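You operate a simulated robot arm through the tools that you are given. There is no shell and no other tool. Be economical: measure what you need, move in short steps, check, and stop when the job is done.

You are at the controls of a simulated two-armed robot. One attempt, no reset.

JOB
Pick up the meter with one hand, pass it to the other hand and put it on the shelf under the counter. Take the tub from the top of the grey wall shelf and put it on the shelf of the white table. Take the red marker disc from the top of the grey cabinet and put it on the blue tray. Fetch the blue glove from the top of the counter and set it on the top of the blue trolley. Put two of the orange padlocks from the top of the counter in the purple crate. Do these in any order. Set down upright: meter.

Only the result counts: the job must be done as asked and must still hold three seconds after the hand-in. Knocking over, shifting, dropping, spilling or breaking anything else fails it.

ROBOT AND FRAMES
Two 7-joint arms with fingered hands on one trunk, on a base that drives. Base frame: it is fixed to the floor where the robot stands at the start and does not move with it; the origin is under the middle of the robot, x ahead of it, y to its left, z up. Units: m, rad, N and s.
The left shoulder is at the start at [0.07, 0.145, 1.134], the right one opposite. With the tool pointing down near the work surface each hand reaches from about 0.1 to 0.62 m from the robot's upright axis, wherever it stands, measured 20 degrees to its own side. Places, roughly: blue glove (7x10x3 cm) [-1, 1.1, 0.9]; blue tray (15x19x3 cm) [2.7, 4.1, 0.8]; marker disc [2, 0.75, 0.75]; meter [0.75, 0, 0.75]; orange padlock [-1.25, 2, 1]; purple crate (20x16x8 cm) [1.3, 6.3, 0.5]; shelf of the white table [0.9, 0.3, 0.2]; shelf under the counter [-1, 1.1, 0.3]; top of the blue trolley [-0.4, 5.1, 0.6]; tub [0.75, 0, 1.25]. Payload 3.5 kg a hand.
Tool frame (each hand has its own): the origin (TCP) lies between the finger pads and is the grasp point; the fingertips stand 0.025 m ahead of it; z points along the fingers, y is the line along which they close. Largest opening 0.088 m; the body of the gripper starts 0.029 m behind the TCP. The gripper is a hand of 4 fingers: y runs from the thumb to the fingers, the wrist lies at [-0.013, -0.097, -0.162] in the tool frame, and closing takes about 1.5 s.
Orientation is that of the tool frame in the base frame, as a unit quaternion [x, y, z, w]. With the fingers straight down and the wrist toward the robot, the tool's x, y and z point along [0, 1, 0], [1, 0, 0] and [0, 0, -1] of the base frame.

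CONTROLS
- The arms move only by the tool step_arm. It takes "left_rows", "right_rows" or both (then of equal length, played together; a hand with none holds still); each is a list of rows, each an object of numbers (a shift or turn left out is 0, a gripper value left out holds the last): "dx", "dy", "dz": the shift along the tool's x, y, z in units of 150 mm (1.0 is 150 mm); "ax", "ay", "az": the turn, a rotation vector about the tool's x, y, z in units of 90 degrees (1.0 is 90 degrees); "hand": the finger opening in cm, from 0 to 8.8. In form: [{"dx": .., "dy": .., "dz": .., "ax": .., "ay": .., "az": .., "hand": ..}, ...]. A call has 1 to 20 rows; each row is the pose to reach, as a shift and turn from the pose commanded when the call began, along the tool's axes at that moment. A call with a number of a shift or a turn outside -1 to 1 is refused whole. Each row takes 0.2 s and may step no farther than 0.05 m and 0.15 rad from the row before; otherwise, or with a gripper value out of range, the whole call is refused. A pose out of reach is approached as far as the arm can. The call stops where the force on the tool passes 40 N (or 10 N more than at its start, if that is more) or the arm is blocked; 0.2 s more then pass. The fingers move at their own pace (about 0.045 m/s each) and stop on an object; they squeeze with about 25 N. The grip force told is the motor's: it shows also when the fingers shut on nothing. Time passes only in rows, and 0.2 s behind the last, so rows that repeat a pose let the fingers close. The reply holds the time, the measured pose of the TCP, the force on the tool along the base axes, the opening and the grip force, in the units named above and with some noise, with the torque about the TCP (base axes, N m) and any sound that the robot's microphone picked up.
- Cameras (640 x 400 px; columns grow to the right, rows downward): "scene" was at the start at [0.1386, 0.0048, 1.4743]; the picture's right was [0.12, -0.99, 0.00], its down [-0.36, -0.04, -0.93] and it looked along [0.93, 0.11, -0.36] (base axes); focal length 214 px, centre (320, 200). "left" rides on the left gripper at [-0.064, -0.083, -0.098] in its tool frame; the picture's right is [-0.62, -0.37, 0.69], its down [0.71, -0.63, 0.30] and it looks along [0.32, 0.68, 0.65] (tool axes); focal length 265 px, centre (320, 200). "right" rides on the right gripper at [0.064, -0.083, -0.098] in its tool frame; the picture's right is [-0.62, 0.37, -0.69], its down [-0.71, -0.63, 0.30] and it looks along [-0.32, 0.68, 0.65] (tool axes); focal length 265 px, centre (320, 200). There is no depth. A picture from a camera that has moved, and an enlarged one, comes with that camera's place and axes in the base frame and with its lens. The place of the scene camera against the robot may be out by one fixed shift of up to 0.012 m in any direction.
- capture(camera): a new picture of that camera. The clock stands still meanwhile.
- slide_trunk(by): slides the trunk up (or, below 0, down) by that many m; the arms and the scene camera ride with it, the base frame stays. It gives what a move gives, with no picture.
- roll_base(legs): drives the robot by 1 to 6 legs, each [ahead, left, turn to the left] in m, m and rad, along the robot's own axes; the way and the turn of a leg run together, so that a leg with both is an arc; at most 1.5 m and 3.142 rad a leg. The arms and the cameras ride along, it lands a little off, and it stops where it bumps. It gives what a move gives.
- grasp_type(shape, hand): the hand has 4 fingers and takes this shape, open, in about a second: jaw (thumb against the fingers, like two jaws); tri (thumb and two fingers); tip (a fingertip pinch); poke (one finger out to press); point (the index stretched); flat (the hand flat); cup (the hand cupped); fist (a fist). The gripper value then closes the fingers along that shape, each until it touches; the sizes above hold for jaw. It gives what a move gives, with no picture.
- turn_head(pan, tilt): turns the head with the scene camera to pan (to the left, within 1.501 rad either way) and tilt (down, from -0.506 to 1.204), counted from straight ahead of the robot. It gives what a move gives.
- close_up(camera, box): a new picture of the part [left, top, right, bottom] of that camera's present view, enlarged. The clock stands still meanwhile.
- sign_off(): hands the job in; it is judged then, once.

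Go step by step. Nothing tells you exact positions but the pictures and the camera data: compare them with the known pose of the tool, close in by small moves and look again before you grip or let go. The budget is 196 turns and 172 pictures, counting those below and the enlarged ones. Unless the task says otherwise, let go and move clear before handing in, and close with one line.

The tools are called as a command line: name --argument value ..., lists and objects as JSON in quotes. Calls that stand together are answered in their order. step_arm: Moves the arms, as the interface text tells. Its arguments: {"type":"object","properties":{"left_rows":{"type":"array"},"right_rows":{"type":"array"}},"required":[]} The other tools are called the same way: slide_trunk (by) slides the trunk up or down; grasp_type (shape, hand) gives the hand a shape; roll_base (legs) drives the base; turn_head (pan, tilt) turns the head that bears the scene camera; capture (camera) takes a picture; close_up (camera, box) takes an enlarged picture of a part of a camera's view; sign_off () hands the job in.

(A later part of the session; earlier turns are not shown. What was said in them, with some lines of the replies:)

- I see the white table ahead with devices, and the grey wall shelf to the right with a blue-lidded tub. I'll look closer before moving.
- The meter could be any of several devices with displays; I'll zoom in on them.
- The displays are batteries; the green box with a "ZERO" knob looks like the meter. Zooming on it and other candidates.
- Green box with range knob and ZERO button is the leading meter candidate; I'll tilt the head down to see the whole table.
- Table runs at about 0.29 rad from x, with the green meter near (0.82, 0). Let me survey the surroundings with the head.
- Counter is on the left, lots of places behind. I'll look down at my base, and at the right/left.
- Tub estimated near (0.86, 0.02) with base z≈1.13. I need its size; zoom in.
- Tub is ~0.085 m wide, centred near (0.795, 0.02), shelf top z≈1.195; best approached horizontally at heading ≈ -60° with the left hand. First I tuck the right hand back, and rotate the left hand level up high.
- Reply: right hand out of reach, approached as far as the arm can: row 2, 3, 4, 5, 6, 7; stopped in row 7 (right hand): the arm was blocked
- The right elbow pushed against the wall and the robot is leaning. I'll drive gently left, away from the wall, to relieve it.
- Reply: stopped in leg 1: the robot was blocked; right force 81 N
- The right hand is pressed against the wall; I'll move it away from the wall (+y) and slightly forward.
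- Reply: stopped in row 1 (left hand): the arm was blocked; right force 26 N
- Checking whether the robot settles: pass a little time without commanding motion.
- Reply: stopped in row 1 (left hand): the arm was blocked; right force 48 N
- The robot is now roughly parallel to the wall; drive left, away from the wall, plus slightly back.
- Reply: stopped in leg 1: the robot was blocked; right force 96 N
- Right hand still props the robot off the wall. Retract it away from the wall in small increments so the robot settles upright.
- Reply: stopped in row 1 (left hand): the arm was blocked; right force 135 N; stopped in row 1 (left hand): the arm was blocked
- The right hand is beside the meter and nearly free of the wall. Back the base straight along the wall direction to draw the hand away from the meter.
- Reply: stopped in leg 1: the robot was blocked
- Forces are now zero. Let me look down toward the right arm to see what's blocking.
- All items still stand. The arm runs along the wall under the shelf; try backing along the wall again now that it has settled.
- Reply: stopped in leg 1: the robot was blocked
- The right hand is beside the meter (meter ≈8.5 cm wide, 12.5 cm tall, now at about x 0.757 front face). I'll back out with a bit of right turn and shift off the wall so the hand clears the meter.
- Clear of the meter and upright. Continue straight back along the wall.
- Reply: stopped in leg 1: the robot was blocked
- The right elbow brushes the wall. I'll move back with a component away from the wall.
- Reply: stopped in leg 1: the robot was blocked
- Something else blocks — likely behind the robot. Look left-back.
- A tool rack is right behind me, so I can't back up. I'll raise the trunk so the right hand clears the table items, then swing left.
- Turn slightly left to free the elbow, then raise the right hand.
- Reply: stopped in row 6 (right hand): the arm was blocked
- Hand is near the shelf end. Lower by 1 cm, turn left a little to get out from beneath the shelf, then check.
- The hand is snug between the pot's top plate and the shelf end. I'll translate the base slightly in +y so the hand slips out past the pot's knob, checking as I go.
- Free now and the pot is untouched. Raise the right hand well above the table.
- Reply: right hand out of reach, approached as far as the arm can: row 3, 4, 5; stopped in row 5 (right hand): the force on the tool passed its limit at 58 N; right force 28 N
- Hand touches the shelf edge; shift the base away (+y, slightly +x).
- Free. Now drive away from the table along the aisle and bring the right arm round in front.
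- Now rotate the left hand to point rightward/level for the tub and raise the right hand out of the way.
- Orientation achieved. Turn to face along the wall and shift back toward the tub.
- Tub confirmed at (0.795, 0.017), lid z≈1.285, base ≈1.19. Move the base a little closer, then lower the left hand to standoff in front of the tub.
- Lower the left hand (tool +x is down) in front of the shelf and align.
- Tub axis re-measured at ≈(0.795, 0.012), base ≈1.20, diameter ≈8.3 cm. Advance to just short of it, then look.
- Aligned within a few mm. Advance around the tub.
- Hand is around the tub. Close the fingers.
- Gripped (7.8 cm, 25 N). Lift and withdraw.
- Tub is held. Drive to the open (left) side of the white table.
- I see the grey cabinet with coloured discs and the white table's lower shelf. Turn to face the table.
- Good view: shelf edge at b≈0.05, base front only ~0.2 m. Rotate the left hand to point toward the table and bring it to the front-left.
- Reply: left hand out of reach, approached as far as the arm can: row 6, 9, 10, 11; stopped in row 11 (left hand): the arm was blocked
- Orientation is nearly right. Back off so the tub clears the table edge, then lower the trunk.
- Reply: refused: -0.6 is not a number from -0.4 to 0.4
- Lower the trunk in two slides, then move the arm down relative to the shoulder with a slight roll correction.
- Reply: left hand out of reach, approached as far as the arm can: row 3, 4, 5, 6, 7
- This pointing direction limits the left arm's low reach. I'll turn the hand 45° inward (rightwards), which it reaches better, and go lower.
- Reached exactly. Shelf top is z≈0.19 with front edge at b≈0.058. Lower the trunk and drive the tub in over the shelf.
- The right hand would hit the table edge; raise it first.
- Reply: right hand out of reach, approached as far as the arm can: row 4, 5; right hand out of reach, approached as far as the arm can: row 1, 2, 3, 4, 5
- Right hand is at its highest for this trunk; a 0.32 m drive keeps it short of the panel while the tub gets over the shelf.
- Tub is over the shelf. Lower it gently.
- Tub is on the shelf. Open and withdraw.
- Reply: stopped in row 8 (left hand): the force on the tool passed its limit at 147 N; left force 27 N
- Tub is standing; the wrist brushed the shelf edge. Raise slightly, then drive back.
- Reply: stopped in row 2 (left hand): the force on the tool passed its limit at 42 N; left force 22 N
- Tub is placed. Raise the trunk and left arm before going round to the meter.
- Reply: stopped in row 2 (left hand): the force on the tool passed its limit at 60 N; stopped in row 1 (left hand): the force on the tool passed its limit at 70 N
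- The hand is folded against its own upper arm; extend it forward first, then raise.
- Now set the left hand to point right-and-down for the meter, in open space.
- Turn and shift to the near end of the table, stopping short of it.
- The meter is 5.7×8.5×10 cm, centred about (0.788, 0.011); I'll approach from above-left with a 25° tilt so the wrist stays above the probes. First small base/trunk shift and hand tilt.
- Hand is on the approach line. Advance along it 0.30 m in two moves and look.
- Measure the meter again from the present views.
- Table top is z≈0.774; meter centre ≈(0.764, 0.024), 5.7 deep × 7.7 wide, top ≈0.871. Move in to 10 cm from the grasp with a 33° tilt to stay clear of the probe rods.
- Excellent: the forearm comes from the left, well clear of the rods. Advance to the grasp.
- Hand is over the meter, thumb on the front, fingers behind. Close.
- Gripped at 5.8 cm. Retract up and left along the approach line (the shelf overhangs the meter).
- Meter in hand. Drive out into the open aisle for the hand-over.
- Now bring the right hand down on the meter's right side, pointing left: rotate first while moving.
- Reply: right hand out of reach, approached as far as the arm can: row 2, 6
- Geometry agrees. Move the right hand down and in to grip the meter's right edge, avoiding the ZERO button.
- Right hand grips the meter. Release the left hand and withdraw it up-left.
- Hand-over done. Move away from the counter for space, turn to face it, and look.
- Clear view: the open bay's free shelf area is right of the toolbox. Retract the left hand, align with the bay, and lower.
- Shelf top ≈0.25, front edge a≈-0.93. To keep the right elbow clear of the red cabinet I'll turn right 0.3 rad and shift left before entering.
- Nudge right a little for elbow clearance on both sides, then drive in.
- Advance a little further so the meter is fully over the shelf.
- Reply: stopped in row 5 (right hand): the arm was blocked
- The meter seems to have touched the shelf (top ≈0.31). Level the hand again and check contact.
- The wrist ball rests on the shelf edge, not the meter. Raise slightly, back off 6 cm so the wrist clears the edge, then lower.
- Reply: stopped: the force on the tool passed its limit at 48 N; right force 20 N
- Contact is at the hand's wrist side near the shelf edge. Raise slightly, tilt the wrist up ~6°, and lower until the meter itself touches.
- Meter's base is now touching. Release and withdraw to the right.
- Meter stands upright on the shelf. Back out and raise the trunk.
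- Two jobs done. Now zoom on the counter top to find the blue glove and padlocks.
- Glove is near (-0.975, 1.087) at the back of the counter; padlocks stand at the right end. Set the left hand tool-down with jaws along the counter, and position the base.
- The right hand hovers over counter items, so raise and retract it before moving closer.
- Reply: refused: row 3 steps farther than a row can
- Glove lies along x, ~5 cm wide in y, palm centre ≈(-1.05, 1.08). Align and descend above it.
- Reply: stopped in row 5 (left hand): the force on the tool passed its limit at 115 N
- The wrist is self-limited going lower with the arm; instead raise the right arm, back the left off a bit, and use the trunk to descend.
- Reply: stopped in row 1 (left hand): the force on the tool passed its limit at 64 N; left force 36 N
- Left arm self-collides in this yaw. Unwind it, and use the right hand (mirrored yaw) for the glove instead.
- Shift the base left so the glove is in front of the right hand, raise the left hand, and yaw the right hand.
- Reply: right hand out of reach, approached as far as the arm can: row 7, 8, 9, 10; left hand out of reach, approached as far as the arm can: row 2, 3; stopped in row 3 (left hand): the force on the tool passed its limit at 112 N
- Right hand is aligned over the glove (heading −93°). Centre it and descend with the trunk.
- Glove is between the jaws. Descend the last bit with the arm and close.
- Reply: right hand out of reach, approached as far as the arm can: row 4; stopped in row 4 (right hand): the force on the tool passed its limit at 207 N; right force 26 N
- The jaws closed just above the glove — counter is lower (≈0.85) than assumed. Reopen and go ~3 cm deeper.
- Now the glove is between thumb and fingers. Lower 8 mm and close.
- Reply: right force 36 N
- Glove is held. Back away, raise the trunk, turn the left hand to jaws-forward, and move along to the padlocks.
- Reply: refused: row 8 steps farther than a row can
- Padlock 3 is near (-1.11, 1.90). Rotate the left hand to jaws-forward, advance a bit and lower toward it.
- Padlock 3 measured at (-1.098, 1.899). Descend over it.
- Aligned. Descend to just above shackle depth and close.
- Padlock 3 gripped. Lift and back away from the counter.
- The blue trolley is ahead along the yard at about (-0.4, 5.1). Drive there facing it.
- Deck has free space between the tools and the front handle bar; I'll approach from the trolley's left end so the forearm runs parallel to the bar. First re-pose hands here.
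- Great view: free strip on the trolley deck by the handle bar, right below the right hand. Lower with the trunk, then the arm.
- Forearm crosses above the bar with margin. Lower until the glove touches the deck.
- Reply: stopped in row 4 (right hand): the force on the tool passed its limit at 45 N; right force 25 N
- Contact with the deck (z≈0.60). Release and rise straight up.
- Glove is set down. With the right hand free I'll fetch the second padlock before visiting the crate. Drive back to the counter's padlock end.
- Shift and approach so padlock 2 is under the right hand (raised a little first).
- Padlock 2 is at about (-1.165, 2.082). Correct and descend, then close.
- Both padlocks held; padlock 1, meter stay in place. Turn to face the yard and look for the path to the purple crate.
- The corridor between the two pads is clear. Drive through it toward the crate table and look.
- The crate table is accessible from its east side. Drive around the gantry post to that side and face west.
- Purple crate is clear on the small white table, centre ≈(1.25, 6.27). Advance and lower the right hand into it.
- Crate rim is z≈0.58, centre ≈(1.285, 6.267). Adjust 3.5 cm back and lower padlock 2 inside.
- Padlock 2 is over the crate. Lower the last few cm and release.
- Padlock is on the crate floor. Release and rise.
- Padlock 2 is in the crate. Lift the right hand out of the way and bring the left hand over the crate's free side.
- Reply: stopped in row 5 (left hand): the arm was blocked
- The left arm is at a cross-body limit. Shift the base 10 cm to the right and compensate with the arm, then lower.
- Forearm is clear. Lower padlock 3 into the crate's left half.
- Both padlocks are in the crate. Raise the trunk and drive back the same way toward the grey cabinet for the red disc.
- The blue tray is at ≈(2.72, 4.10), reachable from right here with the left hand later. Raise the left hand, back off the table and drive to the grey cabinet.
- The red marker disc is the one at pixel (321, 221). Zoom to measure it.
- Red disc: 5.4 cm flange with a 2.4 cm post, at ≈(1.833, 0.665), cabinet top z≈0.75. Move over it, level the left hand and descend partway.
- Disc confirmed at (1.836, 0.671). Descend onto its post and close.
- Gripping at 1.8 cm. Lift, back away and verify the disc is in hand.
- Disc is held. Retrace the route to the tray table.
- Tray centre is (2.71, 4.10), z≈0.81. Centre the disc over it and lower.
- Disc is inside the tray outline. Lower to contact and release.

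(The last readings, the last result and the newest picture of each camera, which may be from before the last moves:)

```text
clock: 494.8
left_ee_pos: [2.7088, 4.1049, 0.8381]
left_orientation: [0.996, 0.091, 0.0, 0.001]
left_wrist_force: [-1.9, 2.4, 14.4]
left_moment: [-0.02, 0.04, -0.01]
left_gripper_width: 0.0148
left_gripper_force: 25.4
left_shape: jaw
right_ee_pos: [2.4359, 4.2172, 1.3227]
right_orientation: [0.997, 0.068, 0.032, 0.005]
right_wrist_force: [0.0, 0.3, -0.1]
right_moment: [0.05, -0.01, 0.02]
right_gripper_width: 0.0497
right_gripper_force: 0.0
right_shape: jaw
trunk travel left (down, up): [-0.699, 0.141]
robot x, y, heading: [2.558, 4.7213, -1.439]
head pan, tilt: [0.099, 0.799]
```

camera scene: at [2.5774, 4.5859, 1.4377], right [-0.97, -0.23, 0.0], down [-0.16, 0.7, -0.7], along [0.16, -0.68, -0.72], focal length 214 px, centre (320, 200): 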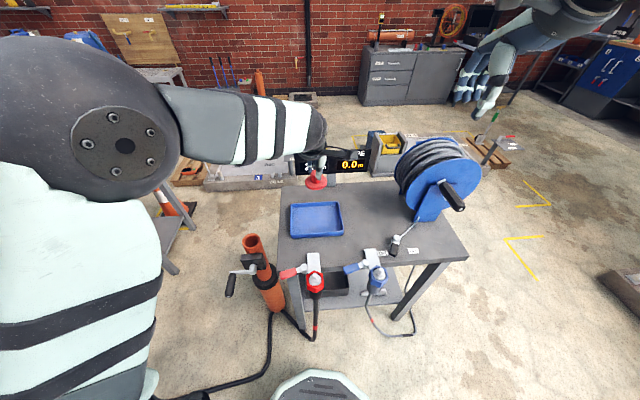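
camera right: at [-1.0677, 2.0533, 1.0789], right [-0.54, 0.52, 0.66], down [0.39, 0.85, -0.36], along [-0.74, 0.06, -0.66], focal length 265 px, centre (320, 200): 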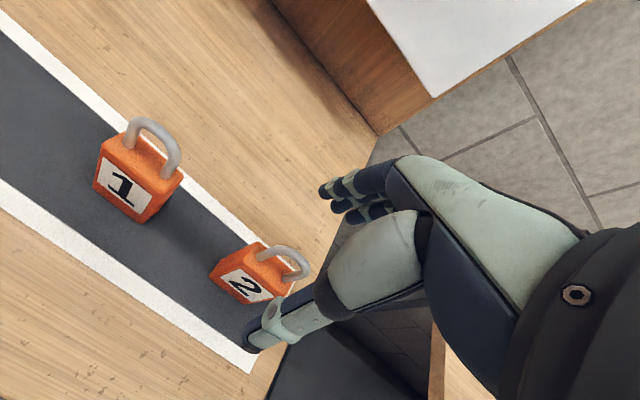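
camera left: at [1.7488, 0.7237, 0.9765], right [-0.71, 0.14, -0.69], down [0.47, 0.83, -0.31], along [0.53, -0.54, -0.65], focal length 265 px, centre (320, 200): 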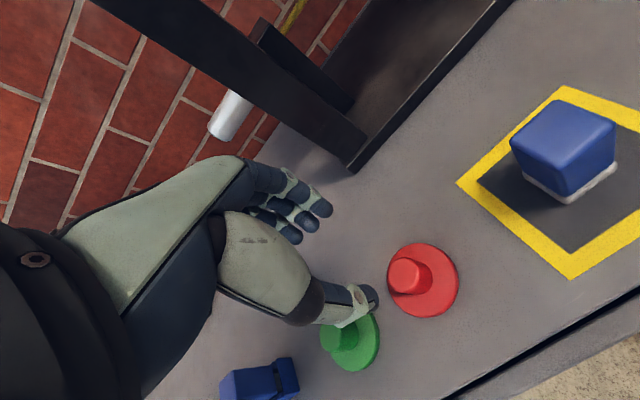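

step_arm --left_rows '[{"dz": -0.02, "hand": 3.0}, {"dz": -0.02, "hand": 5.0}, {"dz": -0.02, "hand": 5.0}, {"dz": -0.02, "hand": 5.0}, {"dz": -0.2}, {"dz": -0.4}, {"dz": -0.6}, {"dz": -0.8}, {"dz": -1.0}]'

step_arm --left_rows '[{"dz": -0.25}, {"dz": -0.5}, {"dz": -0.75}, {"dz": -0.9}]'

close_up --camera "scene" --box '[250, 150, 390, 260]'

```text
clock: 496.8
left_ee_pos: [2.7061, 4.1063, 0.9913]
left_orientation: [0.996, 0.092, 0.0, 0.002]
left_wrist_force: [-0.4, -0.3, 0.8]
left_moment: [0.02, 0.01, 0.02]
left_gripper_width: 0.0492
left_gripper_force: 0.1
left_shape: jaw
right_ee_pos: [2.4348, 4.218, 1.3235]
right_orientation: [0.997, 0.068, 0.032, 0.005]
right_wrist_force: [0.1, 0.4, -0.8]
right_moment: [0.0, -0.02, 0.01]
right_gripper_width: 0.0496
right_gripper_force: 0.0
right_shape: jaw
trunk travel left (down, up): [-0.699, 0.141]
robot x, y, heading: [2.5513, 4.7201, -1.441]
head pan, tilt: [0.099, 0.799]
```

```text
clock: 497.8
left_ee_pos: [2.7103, 4.1044, 1.1257]
left_orientation: [0.996, 0.092, 0.001, 0.003]
left_wrist_force: [-0.1, 0.7, 1.3]
left_moment: [-0.01, 0.0, 0.01]
left_gripper_width: 0.0495
left_gripper_force: 0.2
left_shape: jaw
right_ee_pos: [2.4344, 4.2167, 1.3232]
right_orientation: [0.997, 0.068, 0.032, 0.005]
right_wrist_force: [0.5, 0.5, -0.2]
right_moment: [-0.02, 0.01, 0.03]
right_gripper_width: 0.0498
right_gripper_force: 0.0
right_shape: jaw
trunk travel left (down, up): [-0.699, 0.141]
robot x, y, heading: [2.5565, 4.7204, -1.441]
head pan, tilt: [0.099, 0.799]
```

```text
3.64 times, centred on (320, 205) of scene
camera zoom: at [2.5772, 4.5867, 1.4378], right [-0.97, -0.23, 0.0], down [-0.16, 0.7, -0.7], along [0.16, -0.68, -0.72], focal length 780 px, centre (320, 182)
```

zoom: 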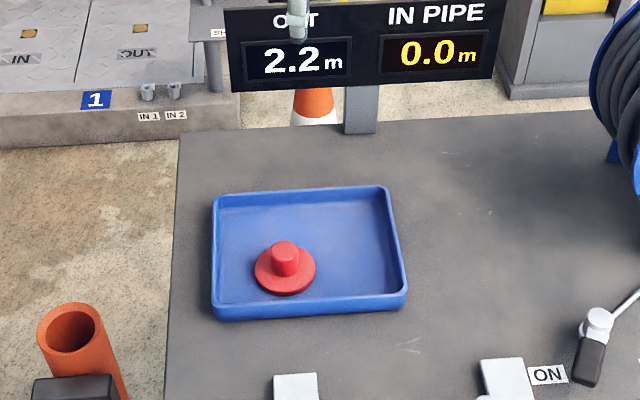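

The red disc sits in the blue tray, and both hands are empty and clear. The tub, meter, glove and padlocks 2 and 3 were each seen in place after I let them go, so I'm handing in.

sign_off

```text
The job is handed in.
```

All five parts of the job are done and handed in. The meter, which I saw standing upright after I let it go, is on the shelf under the counter. The tub is on the white table's shelf, the red disc on the blue tray, the blue glove on the trolley, and padlocks 2 and 3 in the purple crate. Early on, my right arm caught on the wall and the robot leaned and bumped the meter, but no picture since shows anything else moved or knocked over.
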